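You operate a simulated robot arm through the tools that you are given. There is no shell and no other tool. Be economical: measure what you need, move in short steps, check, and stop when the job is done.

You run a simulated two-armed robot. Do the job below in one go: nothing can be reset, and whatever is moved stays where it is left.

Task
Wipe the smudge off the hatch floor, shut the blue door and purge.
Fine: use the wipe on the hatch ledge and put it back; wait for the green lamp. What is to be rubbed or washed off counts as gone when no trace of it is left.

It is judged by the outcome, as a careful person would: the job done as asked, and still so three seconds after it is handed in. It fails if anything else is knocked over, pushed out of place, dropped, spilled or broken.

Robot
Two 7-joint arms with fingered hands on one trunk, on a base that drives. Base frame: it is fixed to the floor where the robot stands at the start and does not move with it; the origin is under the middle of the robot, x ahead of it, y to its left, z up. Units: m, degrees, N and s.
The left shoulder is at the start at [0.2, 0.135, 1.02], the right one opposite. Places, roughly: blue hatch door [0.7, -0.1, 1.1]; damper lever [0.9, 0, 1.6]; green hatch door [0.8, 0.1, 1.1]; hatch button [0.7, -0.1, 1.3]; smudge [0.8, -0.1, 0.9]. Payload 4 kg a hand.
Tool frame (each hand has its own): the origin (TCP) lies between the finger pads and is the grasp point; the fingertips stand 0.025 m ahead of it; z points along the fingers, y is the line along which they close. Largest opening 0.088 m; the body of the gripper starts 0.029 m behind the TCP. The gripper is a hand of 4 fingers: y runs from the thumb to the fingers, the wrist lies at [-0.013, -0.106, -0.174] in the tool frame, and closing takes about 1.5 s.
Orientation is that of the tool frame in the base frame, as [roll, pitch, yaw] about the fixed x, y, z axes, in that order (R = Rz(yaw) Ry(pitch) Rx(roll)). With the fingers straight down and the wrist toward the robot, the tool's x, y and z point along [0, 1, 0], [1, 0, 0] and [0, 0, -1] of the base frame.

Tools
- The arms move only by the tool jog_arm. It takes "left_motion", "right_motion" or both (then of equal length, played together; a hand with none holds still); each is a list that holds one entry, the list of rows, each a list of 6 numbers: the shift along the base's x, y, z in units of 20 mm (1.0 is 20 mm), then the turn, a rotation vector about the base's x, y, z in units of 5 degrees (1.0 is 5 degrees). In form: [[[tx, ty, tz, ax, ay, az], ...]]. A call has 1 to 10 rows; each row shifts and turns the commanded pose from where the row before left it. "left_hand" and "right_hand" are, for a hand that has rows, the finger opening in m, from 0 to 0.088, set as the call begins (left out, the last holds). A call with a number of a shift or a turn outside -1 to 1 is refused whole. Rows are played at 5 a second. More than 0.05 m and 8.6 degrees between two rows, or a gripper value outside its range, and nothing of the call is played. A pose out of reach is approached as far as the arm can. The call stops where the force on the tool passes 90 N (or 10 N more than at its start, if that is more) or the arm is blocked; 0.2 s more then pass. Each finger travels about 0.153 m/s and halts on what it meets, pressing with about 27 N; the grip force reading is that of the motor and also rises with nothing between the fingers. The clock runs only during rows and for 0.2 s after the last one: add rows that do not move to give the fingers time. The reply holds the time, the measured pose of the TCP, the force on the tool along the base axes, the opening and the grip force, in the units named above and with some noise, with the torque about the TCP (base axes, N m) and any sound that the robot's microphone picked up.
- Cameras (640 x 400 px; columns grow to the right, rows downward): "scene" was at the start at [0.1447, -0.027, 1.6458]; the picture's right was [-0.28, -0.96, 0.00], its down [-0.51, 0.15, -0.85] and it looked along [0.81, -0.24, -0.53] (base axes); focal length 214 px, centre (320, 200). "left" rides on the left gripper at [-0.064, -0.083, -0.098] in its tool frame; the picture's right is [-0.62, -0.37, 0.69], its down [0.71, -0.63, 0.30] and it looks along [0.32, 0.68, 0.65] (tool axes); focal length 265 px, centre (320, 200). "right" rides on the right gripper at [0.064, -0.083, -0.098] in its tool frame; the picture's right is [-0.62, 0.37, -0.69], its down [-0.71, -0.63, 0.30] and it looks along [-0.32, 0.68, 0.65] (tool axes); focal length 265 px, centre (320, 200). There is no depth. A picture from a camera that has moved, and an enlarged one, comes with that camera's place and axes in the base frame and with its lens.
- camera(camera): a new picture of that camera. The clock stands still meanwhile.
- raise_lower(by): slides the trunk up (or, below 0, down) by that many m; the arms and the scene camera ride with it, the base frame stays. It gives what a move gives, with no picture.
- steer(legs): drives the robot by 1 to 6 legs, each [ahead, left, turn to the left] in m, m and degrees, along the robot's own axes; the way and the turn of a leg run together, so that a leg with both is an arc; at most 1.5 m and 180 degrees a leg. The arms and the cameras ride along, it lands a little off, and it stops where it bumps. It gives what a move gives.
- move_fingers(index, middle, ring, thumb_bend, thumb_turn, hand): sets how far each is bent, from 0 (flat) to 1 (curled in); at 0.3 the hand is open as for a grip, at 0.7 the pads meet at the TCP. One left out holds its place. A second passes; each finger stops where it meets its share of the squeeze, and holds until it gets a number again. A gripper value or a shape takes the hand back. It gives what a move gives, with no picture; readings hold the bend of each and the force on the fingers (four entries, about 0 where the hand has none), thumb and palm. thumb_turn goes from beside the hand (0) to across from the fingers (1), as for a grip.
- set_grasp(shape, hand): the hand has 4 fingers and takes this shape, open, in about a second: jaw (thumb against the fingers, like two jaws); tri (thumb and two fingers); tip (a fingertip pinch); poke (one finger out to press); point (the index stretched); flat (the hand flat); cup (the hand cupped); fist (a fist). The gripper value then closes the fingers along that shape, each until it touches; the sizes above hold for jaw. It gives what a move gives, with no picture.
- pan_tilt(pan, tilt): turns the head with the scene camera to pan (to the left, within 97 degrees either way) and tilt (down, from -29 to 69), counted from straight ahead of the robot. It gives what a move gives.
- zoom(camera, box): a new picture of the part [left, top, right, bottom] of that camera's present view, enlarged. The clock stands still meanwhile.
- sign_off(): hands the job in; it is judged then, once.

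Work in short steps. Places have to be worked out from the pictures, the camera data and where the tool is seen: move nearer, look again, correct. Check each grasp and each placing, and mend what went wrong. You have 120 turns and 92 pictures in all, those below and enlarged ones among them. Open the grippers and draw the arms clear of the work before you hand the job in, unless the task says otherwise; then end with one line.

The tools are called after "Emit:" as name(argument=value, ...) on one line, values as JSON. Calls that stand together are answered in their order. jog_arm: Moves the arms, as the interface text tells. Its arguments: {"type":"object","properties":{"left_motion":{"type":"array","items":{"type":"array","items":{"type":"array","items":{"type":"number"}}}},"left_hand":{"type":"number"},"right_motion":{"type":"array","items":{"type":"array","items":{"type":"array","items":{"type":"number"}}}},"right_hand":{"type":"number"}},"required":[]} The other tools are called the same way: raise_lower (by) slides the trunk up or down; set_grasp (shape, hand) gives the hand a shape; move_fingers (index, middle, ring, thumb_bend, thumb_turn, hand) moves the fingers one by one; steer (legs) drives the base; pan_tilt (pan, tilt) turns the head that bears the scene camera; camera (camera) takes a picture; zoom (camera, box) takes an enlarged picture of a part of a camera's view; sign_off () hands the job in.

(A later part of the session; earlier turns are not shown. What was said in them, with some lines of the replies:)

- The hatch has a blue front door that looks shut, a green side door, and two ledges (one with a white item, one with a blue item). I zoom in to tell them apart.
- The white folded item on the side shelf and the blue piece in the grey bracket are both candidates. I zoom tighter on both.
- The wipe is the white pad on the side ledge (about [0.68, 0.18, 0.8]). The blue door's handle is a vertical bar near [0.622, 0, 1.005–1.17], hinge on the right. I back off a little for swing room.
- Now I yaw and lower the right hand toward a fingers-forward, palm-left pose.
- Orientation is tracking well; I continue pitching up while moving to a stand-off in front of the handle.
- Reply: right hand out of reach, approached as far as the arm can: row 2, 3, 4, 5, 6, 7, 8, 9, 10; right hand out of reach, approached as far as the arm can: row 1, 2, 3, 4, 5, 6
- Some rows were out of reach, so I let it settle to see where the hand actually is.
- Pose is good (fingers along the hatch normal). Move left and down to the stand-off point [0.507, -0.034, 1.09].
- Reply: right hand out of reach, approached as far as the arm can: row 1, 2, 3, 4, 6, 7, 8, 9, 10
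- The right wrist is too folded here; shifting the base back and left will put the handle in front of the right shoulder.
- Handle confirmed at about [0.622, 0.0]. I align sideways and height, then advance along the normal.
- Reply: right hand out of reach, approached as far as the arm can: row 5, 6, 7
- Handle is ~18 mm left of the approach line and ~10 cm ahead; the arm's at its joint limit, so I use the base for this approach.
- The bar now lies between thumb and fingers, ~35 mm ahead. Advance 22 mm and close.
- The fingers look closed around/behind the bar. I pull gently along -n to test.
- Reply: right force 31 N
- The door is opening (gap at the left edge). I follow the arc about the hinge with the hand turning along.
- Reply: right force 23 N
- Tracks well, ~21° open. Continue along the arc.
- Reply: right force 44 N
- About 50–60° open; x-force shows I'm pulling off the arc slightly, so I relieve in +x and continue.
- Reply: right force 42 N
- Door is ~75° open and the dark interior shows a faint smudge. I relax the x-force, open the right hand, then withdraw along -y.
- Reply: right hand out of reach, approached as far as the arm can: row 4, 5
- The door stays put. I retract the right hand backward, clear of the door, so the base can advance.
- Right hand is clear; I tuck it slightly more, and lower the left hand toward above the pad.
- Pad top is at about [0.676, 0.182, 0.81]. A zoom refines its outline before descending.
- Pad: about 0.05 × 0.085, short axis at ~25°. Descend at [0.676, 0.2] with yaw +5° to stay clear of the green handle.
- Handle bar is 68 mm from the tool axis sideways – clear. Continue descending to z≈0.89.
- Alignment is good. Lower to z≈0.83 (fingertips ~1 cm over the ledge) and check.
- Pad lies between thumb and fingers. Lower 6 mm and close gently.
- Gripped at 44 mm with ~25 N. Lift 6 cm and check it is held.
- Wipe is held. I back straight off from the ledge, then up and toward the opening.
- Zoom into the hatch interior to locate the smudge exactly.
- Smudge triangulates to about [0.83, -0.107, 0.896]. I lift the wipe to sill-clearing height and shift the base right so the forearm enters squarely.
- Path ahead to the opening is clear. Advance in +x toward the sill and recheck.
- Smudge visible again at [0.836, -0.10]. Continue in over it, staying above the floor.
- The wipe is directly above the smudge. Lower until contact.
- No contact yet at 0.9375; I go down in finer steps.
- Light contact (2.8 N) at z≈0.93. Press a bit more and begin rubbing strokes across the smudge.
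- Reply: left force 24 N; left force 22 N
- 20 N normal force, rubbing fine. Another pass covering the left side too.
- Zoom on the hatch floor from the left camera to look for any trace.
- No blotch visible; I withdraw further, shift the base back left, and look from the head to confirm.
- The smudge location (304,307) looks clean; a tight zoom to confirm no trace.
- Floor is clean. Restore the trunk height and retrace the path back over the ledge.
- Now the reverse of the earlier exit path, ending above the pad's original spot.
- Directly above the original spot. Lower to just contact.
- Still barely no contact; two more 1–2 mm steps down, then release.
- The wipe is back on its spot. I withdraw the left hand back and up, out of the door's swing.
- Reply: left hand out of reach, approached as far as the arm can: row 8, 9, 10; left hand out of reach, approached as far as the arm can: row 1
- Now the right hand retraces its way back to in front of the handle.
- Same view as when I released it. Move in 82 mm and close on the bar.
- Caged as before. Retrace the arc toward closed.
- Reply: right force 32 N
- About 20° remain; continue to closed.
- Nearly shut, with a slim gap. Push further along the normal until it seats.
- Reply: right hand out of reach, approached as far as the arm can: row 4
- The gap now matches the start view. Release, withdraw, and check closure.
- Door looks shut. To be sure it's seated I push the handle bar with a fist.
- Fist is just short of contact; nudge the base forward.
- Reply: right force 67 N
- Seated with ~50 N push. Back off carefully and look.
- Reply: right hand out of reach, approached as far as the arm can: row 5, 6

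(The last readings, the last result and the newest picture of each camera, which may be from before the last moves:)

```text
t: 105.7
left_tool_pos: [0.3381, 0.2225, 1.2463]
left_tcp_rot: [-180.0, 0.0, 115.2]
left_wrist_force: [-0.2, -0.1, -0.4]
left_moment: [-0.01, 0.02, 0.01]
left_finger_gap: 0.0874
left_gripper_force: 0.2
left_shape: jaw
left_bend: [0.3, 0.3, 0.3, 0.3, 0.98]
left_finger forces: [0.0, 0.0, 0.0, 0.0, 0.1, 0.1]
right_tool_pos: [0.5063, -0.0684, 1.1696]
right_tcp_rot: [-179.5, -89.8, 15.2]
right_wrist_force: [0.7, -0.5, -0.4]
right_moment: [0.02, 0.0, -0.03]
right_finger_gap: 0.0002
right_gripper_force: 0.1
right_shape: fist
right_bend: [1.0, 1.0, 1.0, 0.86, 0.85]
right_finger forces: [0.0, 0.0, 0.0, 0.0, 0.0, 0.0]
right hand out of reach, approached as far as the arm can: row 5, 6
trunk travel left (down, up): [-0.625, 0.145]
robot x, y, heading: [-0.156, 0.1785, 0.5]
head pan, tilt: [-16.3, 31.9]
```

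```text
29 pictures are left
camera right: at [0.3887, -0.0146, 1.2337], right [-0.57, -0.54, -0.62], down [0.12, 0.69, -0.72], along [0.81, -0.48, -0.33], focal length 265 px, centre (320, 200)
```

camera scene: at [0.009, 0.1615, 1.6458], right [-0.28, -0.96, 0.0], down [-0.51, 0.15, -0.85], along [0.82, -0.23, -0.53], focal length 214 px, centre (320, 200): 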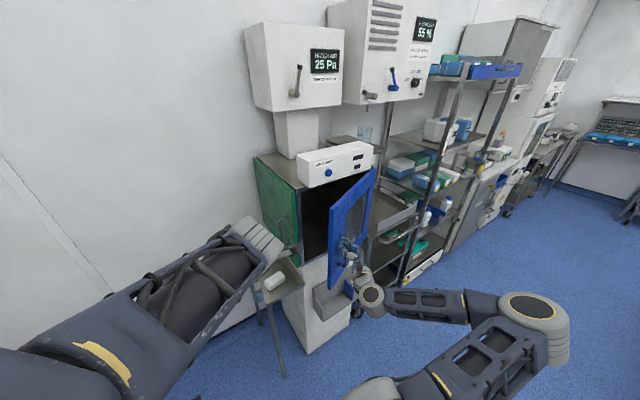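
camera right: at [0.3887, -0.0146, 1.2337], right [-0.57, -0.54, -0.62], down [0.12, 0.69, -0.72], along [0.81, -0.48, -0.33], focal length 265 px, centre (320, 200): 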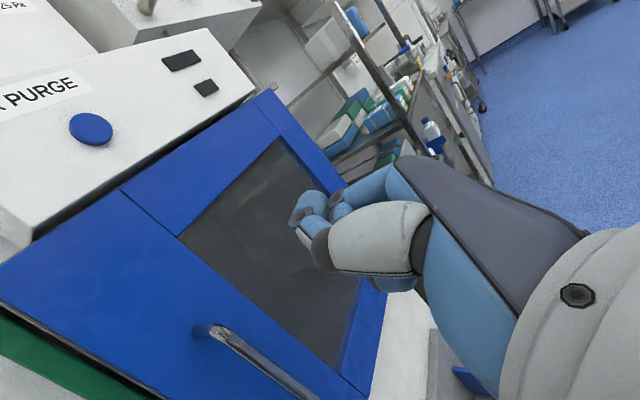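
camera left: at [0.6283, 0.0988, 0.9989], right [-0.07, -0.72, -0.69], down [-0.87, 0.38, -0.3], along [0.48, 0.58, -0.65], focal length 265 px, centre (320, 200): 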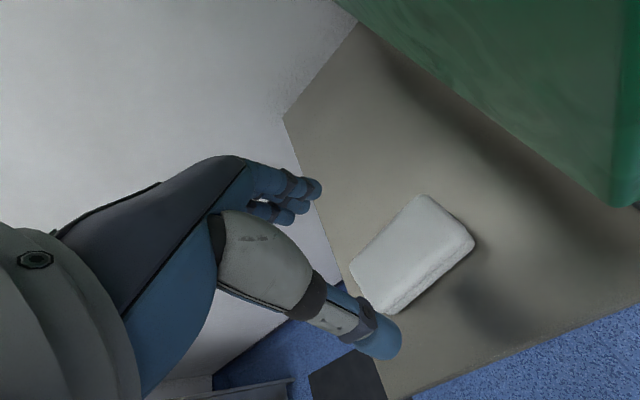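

Button triangulates to [0.671, -0.060, 1.322]. Set the right hand to poke and raise the trunk so the arm pose stays reachable.

Emit:
set_grasp(hand="right", shape="poke")

Emit:
raise_lower(by=0.143)

Emit:
camera(camera="right")

Emit:
camera(camera="scene")

```text
t: 106.6
left_tool_pos: [0.3381, 0.2216, 1.2464]
left_tcp_rot: [-180.0, 0.0, 115.1]
left_wrist_force: [-0.3, 0.3, 0.0]
left_moment: [0.01, 0.01, -0.02]
left_finger_gap: 0.0876
left_gripper_force: 0.2
left_shape: jaw
left_bend: [0.3, 0.3, 0.3, 0.3, 0.98]
left_finger forces: [0.1, 0.1, 0.0, 0.1, 0.1, 0.1]
right_tool_pos: [0.5061, -0.0687, 1.1675]
right_tcp_rot: [-177.3, -89.8, 13.0]
right_wrist_force: [0.7, -0.1, 0.7]
right_moment: [0.02, -0.01, -0.04]
right_finger_gap: 0.0
right_gripper_force: 0.1
right_shape: poke
right_bend: [0.7, 0.7, 0.99, 1.0, 0.9]
right_finger forces: [0.0, 0.0, 0.0, 0.1, 0.0, 0.0]
trunk travel left (down, up): [-0.625, 0.145]
robot x, y, heading: [-0.1526, 0.178, 0.1]
head pan, tilt: [-16.3, 31.9]
```

```text
t: 108.3
left_tool_pos: [0.3394, 0.2232, 1.389]
left_tcp_rot: [180.0, 0.0, 115.1]
left_wrist_force: [0.4, 0.8, 0.2]
left_moment: [0.0, 0.03, -0.03]
left_finger_gap: 0.0876
left_gripper_force: 0.0
left_shape: jaw
left_bend: [0.3, 0.3, 0.3, 0.3, 0.98]
left_finger forces: [0.0, 0.0, 0.0, 0.0, 0.0, 0.1]
right_tool_pos: [0.5071, -0.0692, 1.3113]
right_tcp_rot: [162.5, -89.9, 33.1]
right_wrist_force: [-1.1, -0.4, -0.6]
right_moment: [-0.01, -0.01, 0.02]
right_finger_gap: 0.0
right_gripper_force: 0.1
right_shape: poke
right_bend: [0.7, 0.7, 0.99, 1.0, 0.9]
right_finger forces: [0.1, 0.1, 0.0, 0.0, 0.1, 0.1]
trunk travel left (down, up): [-0.768, 0.002]
robot x, y, heading: [-0.1527, 0.1815, 0.2]
head pan, tilt: [-16.3, 31.9]
```

```text
28 pictures are left
camera right: at [0.3888, -0.0148, 1.3765], right [-0.57, -0.54, -0.62], down [0.12, 0.69, -0.71], along [0.81, -0.48, -0.33], focal length 265 px, centre (320, 200)
```

right: 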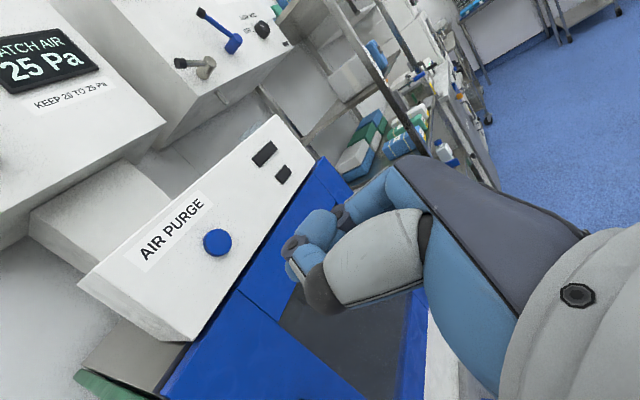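

```text
27 pictures are left
camera scene: at [-0.0073, 0.1534, 1.7887], right [-0.28, -0.96, 0.0], down [-0.51, 0.15, -0.85], along [0.82, -0.23, -0.53], focal length 214 px, centre (320, 200)
```

scene: 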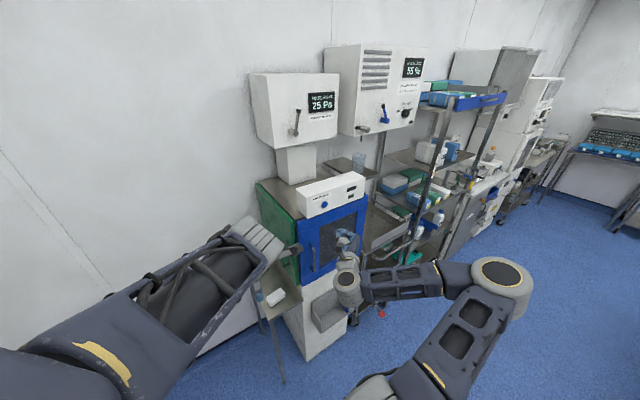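

Zoom on the poking fingers to find the tip.

Emit:
zoom(camera="right", box=[180, 160, 420, 320])

Emit:
set_grasp(hand="right", shape="point")

Emit:
zoom(camera="right", box=[180, 120, 420, 320])

```text
2.50 times, centred on (300, 240) of right
camera zoom: at [0.3888, -0.0148, 1.3765], right [-0.57, -0.54, -0.62], down [0.12, 0.69, -0.71], along [0.81, -0.48, -0.33], focal length 664 px, centre (370, 100)
```

zoom: 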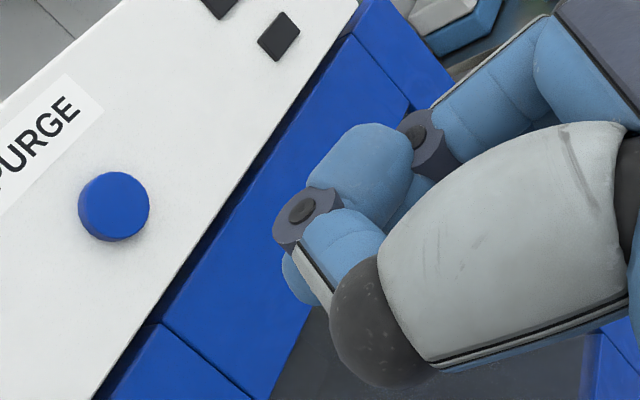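

```text
t: 109.2
left_tool_pos: [0.3387, 0.2227, 1.3897]
left_tcp_rot: [180.0, 0.0, 115.1]
left_wrist_force: [0.1, -0.5, -0.3]
left_moment: [-0.02, -0.04, -0.01]
left_finger_gap: 0.0875
left_gripper_force: 0.1
left_shape: jaw
left_bend: [0.3, 0.3, 0.3, 0.3, 0.98]
left_finger forces: [0.0, 0.0, 0.0, 0.0, 0.0, 0.0]
right_tool_pos: [0.5062, -0.0689, 1.3113]
right_tcp_rot: [148.1, -89.9, 47.7]
right_wrist_force: [-0.3, -0.1, -0.7]
right_moment: [-0.02, 0.03, 0.0]
right_finger_gap: 0.0002
right_gripper_force: 0.0
right_shape: point
right_bend: [0.2, 1.0, 1.0, 0.98, 0.88]
right_finger forces: [0.0, 0.0, 0.0, 0.0, 0.1, 0.1]
trunk travel left (down, up): [-0.768, 0.002]
robot x, y, heading: [-0.1528, 0.1811, 0.1]
head pan, tilt: [-16.3, 31.9]
```

```text
2.00 times, centred on (300, 220) of right
camera zoom: at [0.3887, -0.0148, 1.3766], right [-0.57, -0.54, -0.62], down [0.12, 0.69, -0.71], along [0.81, -0.48, -0.33], focal length 531 px, centre (360, 160)
```

zoom: 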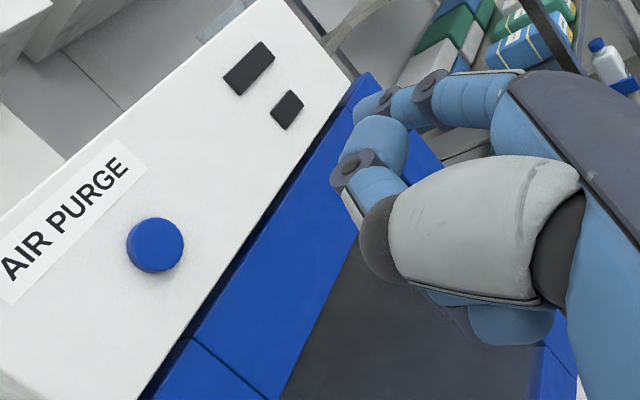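

Index tip is about [+0.033, -0.053, +0.014] from the TCP. I bring the base forward and left to line it up with the button.

Emit:
steer(legs=[[0.07, 0.04, 0]])

Emit:
camera(camera="right")

Emit:
zoom(camera="scene", box=[250, 140, 400, 290])

```text
t: 110.2
left_tool_pos: [0.4104, 0.262, 1.39]
left_tcp_rot: [-180.0, 0.0, 115.2]
left_wrist_force: [-0.5, 0.4, 0.1]
left_moment: [0.01, -0.02, 0.0]
left_finger_gap: 0.0877
left_gripper_force: 0.1
left_shape: jaw
left_bend: [0.3, 0.3, 0.3, 0.3, 0.98]
left_finger forces: [0.0, 0.0, 0.0, 0.1, 0.0, 0.0]
right_tool_pos: [0.578, -0.0286, 1.3114]
right_tcp_rot: [-158.1, -89.8, -6.1]
right_wrist_force: [-0.8, -0.2, 0.0]
right_moment: [0.02, 0.03, 0.0]
right_finger_gap: 0.0
right_gripper_force: 0.0
right_shape: point
right_bend: [0.2, 1.0, 1.0, 0.98, 0.88]
right_finger forces: [0.0, 0.0, 0.0, 0.1, 0.0, 0.0]
trunk travel left (down, up): [-0.768, 0.002]
robot x, y, heading: [-0.0796, 0.2215, 0.3]
head pan, tilt: [-16.3, 31.9]
```

```text
24 pictures are left
camera right: at [0.4603, 0.0257, 1.3767], right [-0.57, -0.54, -0.62], down [0.12, 0.69, -0.71], along [0.81, -0.48, -0.33], focal length 265 px, centre (320, 200)
```

right: 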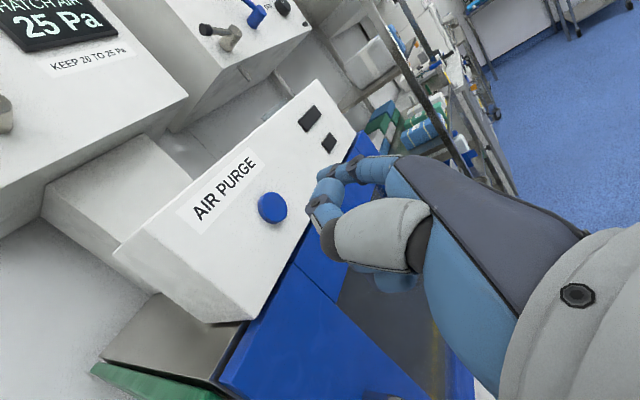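

```text
2.67 times, centred on (325, 215) of scene
camera zoom: at [0.0643, 0.194, 1.7888], right [-0.28, -0.96, 0.0], down [-0.51, 0.15, -0.85], along [0.82, -0.24, -0.53], focal length 572 px, centre (307, 160)
```

zoom: 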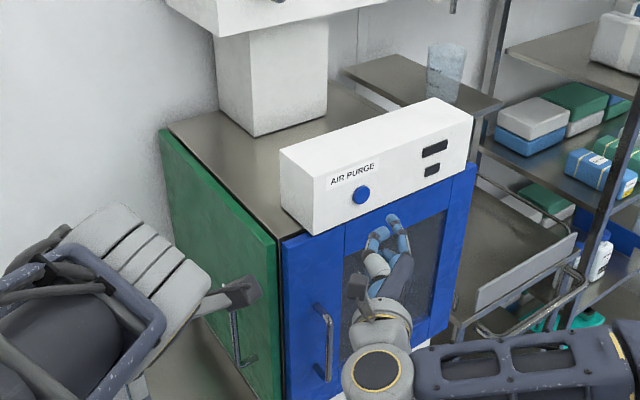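

Tip location verified by the scene ray (≈[0.611, -0.083, 1.323]); button is 64 mm straight ahead. Advance along the normal.

Emit:
jog_arm(right_motion=[[[0.9, 0.4, 0, 0, 0, 0], [0.96, 0.3, 0, 0, 0, 0], [0.4, 0.12, 0, 0, 0, 0]]])

Emit:
zoom(camera="scene", box=[305, 170, 375, 220])

```text
t: 111.0
left_tool_pos: [0.4118, 0.2627, 1.3898]
left_tcp_rot: [180.0, 0.1, 115.2]
left_wrist_force: [0.7, 0.0, -0.1]
left_moment: [-0.02, 0.03, -0.02]
left_finger_gap: 0.0878
left_gripper_force: 0.0
left_shape: jaw
left_bend: [0.3, 0.3, 0.3, 0.3, 0.98]
left_finger forces: [0.1, 0.0, 0.1, 0.0, 0.0, 0.0]
right_tool_pos: [0.6228, -0.0114, 1.3109]
right_tcp_rot: [-126.3, -89.9, -38.1]
right_wrist_force: [-0.2, -0.3, 0.7]
right_moment: [0.02, 0.01, 0.03]
right_finger_gap: 0.0001
right_gripper_force: 0.1
right_shape: point
right_bend: [0.2, 1.0, 1.0, 0.98, 0.88]
right_finger forces: [0.0, 0.1, 0.0, 0.0, 0.1, 0.0]
trunk travel left (down, up): [-0.768, 0.002]
robot x, y, heading: [-0.0792, 0.2214, 0.2]
head pan, tilt: [-16.3, 31.9]
```

```text
8.00 times, centred on (340, 195) of scene
camera zoom: at [0.0645, 0.1941, 1.7888], right [-0.28, -0.96, 0.0], down [-0.51, 0.15, -0.85], along [0.82, -0.24, -0.53], focal length 1716 px, centre (160, 240)
```

zoom: 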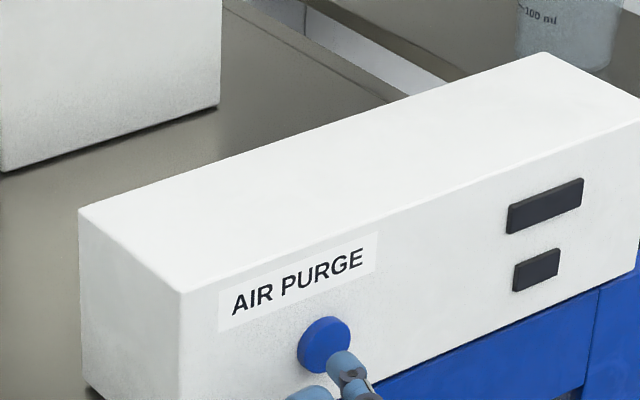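

Tip is on course for the button's centre. Small steps until it presses.

Emit:
jog_arm(right_motion=[[[0.48, 0.14, 0, 0, 0, 0], [0.29, 0.08, 0, 0, 0, 0], [0.29, 0.08, 0, 0, 0, 0]]])

Emit:
zoom(camera="scene", box=[305, 170, 375, 220])

```text
t: 111.8
left_tool_pos: [0.4096, 0.2623, 1.3899]
left_tcp_rot: [180.0, 0.0, 115.2]
left_wrist_force: [0.0, -0.2, 0.0]
left_moment: [-0.02, 0.01, -0.02]
left_finger_gap: 0.0876
left_gripper_force: 0.1
left_shape: jaw
left_bend: [0.3, 0.3, 0.3, 0.3, 0.98]
left_finger forces: [0.0, 0.0, 0.0, 0.0, 0.0, 0.0]
right_tool_pos: [0.6422, -0.0059, 1.3112]
right_tcp_rot: [-129.5, -89.8, -34.9]
right_wrist_force: [-24.8, 1.1, -1.9]
right_moment: [0.07, -0.32, -1.28]
right_finger_gap: 0.0
right_gripper_force: 0.0
right_shape: point
right_bend: [0.16, 1.0, 1.0, 0.98, 0.88]
right_finger forces: [22.8, 0.1, 0.0, 0.1, 0.1, 0.0]
trunk travel left (down, up): [-0.768, 0.002]
robot x, y, heading: [-0.0832, 0.2213, 0.3]
head pan, tilt: [-16.3, 31.9]
heard: click
```

```text
8.00 times, centred on (340, 195) of scene
camera zoom: at [0.063, 0.1942, 1.7888], right [-0.28, -0.96, 0.0], down [-0.51, 0.15, -0.85], along [0.82, -0.24, -0.53], focal length 1716 px, centre (160, 240)
```

zoom: 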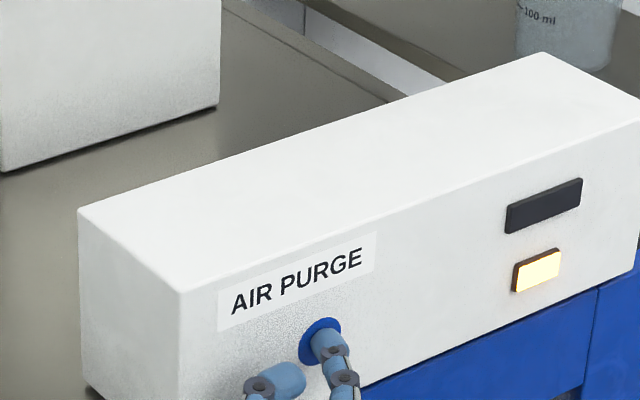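

Click heard and the amber lamp is lit: purging. I withdraw the finger and wait for green.

Emit:
jog_arm(right_motion=[[[-0.96, -0.28, 0, 0, 0, 0], [-0.96, -0.28, 0, 0, 0, 0], [-0.96, -0.28, 0, 0, 0, 0], [-0.96, -0.28, 0, 0, 0, 0], [-0.96, -0.28, 0, 0, 0, 0], [-0.96, -0.28, 0, 0, 0, 0], [0, 0, 0, 0, 0, 0], [0, 0, 0, 0, 0, 0], [0, 0, 0, 0, 0, 0], [0, 0, 0, 0, 0, 0]]])

Emit:
steer(legs=[[-0.2, 0, 0]])

Emit:
camera(camera="scene")

```text
t: 114.0
left_tool_pos: [0.4103, 0.2631, 1.3898]
left_tcp_rot: [-180.0, 0.0, 115.2]
left_wrist_force: [0.2, -0.5, 0.0]
left_moment: [0.02, -0.01, -0.01]
left_finger_gap: 0.0879
left_gripper_force: 0.0
left_shape: jaw
left_bend: [0.3, 0.3, 0.3, 0.3, 0.98]
left_finger forces: [0.0, 0.0, 0.0, 0.1, 0.1, 0.1]
right_tool_pos: [0.5714, -0.0514, 1.3097]
right_tcp_rot: [173.5, -89.8, 22.1]
right_wrist_force: [0.6, 0.0, 0.8]
right_moment: [-0.01, -0.01, -0.01]
right_finger_gap: 0.0
right_gripper_force: 0.1
right_shape: point
right_bend: [0.2, 1.0, 1.0, 0.98, 0.88]
right_finger forces: [0.1, 0.1, 0.1, 0.1, 0.0, 0.0]
right hand out of reach, approached as far as the arm can: row 4, 5, 6
trunk travel left (down, up): [-0.768, 0.002]
robot x, y, heading: [-0.0806, 0.2216, 0.6]
head pan, tilt: [-16.3, 31.9]
```

```text
t: 115.6
left_tool_pos: [0.2066, 0.2628, 1.3903]
left_tcp_rot: [180.0, 0.0, 115.3]
left_wrist_force: [0.0, -0.3, -0.6]
left_moment: [0.0, 0.0, 0.04]
left_finger_gap: 0.0879
left_gripper_force: 0.0
left_shape: jaw
left_bend: [0.3, 0.3, 0.3, 0.3, 0.98]
left_finger forces: [0.0, 0.0, 0.1, 0.1, 0.0, 0.0]
right_tool_pos: [0.3683, -0.0507, 1.3097]
right_tcp_rot: [124.8, -89.9, 71.0]
right_wrist_force: [0.2, -1.1, 0.5]
right_moment: [0.01, -0.01, 0.0]
right_finger_gap: 0.0002
right_gripper_force: 0.0
right_shape: point
right_bend: [0.2, 1.0, 1.0, 0.98, 0.88]
right_finger forces: [0.0, 0.0, 0.1, 0.1, 0.0, 0.0]
trunk travel left (down, up): [-0.768, 0.002]
robot x, y, heading: [-0.281, 0.2203, 0.6]
head pan, tilt: [-16.3, 31.9]
```

```text
20 pictures are left
camera scene: at [-0.1389, 0.1934, 1.7888], right [-0.27, -0.96, 0.0], down [-0.51, 0.15, -0.85], along [0.82, -0.23, -0.53], focal length 214 px, centre (320, 200)
```

scene: 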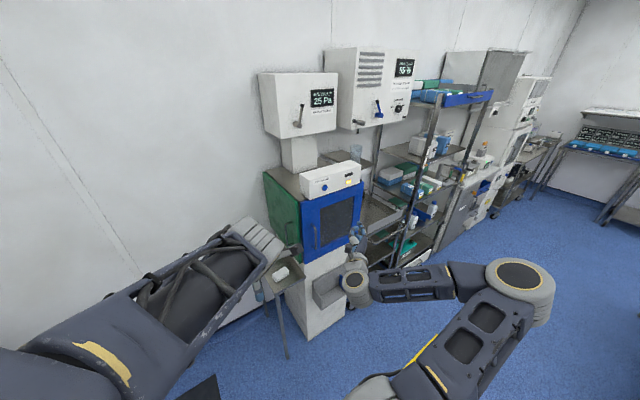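

Amber is still on. I open the right hand and idle to let the purge run.

Emit:
set_grasp(hand="right", shape="jaw")

Emit:
jog_arm(right_motion=[[[0, 0, 0, 0, 0, 0], [0, 0, 0, 0, 0, 0], [0, 0, 0, 0, 0, 0], [0, 0, 0, 0, 0, 0], [0, 0, 0, 0, 0, 0], [0, 0, 0, 0, 0, 0], [0, 0, 0, 0, 0, 0], [0, 0, 0, 0, 0, 0], [0, 0, 0, 0, 0, 0], [0, 0, 0, 0, 0, 0]]])

Emit:
jog_arm(right_motion=[[[0, 0, 0, 0, 0, 0], [0, 0, 0, 0, 0, 0], [0, 0, 0, 0, 0, 0], [0, 0, 0, 0, 0, 0], [0, 0, 0, 0, 0, 0], [0, 0, 0, 0, 0, 0], [0, 0, 0, 0, 0, 0], [0, 0, 0, 0, 0, 0], [0, 0, 0, 0, 0, 0], [0, 0, 0, 0, 0, 0]]])

Emit:
zoom(camera="scene", box=[250, 150, 390, 290])

```text
t: 116.5
left_tool_pos: [0.2073, 0.2627, 1.389]
left_tcp_rot: [180.0, 0.0, 115.3]
left_wrist_force: [0.0, 0.2, 0.4]
left_moment: [-0.03, -0.03, 0.01]
left_finger_gap: 0.0878
left_gripper_force: 0.0
left_shape: jaw
left_bend: [0.3, 0.3, 0.3, 0.3, 0.98]
left_finger forces: [0.0, 0.0, 0.0, 0.1, 0.1, 0.1]
right_tool_pos: [0.3692, -0.0524, 1.3086]
right_tcp_rot: [-108.6, -90.0, -55.6]
right_wrist_force: [-0.1, 0.2, 0.7]
right_moment: [-0.02, -0.01, 0.03]
right_finger_gap: 0.0876
right_gripper_force: 0.1
right_shape: jaw
right_bend: [0.3, 0.3, 0.3, 0.3, 0.97]
right_finger forces: [0.0, 0.0, 0.0, 0.0, 0.1, 0.1]
trunk travel left (down, up): [-0.768, 0.002]
robot x, y, heading: [-0.2841, 0.2194, 0.3]
head pan, tilt: [-16.3, 31.9]
```

```text
t: 118.7
left_tool_pos: [0.2071, 0.2636, 1.39]
left_tcp_rot: [-180.0, 0.0, 115.3]
left_wrist_force: [0.5, -0.4, 0.0]
left_moment: [0.01, -0.02, 0.03]
left_finger_gap: 0.0875
left_gripper_force: 0.0
left_shape: jaw
left_bend: [0.3, 0.3, 0.3, 0.3, 0.98]
left_finger forces: [0.1, 0.0, 0.0, 0.0, 0.0, 0.0]
right_tool_pos: [0.3677, -0.0519, 1.3082]
right_tcp_rot: [174.6, -89.9, 21.1]
right_wrist_force: [0.4, -0.1, -0.3]
right_moment: [-0.01, 0.0, -0.02]
right_finger_gap: 0.0879
right_gripper_force: 0.0
right_shape: jaw
right_bend: [0.3, 0.3, 0.3, 0.3, 0.97]
right_finger forces: [0.0, 0.1, 0.0, 0.0, 0.0, 0.1]
trunk travel left (down, up): [-0.768, 0.002]
robot x, y, heading: [-0.2807, 0.2167, 0.4]
head pan, tilt: [-16.3, 31.9]
```

```text
t: 120.9
left_tool_pos: [0.2065, 0.264, 1.3904]
left_tcp_rot: [-180.0, 0.0, 115.3]
left_wrist_force: [-0.7, -0.2, 0.1]
left_moment: [0.01, 0.01, 0.01]
left_finger_gap: 0.0879
left_gripper_force: 0.1
left_shape: jaw
left_bend: [0.3, 0.3, 0.3, 0.3, 0.98]
left_finger forces: [0.1, 0.0, 0.1, 0.0, 0.0, 0.1]
right_tool_pos: [0.3687, -0.0506, 1.3104]
right_tcp_rot: [141.8, -89.9, 54.0]
right_wrist_force: [0.2, 0.1, 1.1]
right_moment: [-0.02, -0.01, 0.02]
right_finger_gap: 0.0877
right_gripper_force: 0.1
right_shape: jaw
right_bend: [0.3, 0.3, 0.3, 0.3, 0.97]
right_finger forces: [0.0, 0.1, 0.1, 0.0, 0.0, 0.1]
trunk travel left (down, up): [-0.768, 0.002]
robot x, y, heading: [-0.2839, 0.2174, 0.4]
head pan, tilt: [-16.3, 31.9]
```

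```text
2.86 times, centred on (320, 220) of scene
camera zoom: at [-0.1391, 0.1934, 1.7888], right [-0.27, -0.96, 0.0], down [-0.51, 0.15, -0.85], along [0.82, -0.23, -0.53], focal length 613 px, centre (320, 143)
```

zoom: 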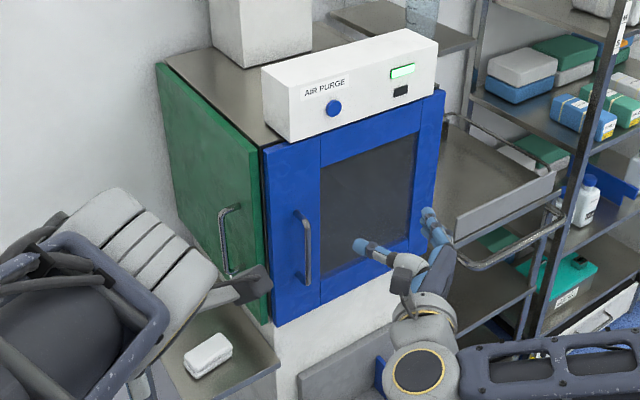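

The green lamp is lit, the blue door is shut, the wipe is back on the ledge, and both hands are open and clear. I hand the job in.

Emit:
sign_off()

```text
The job is handed in.
```

The smudge is wiped off with no trace visible, the wipe is back on its ledge, the blue door is shut, and the purge ran until the green lamp lit.
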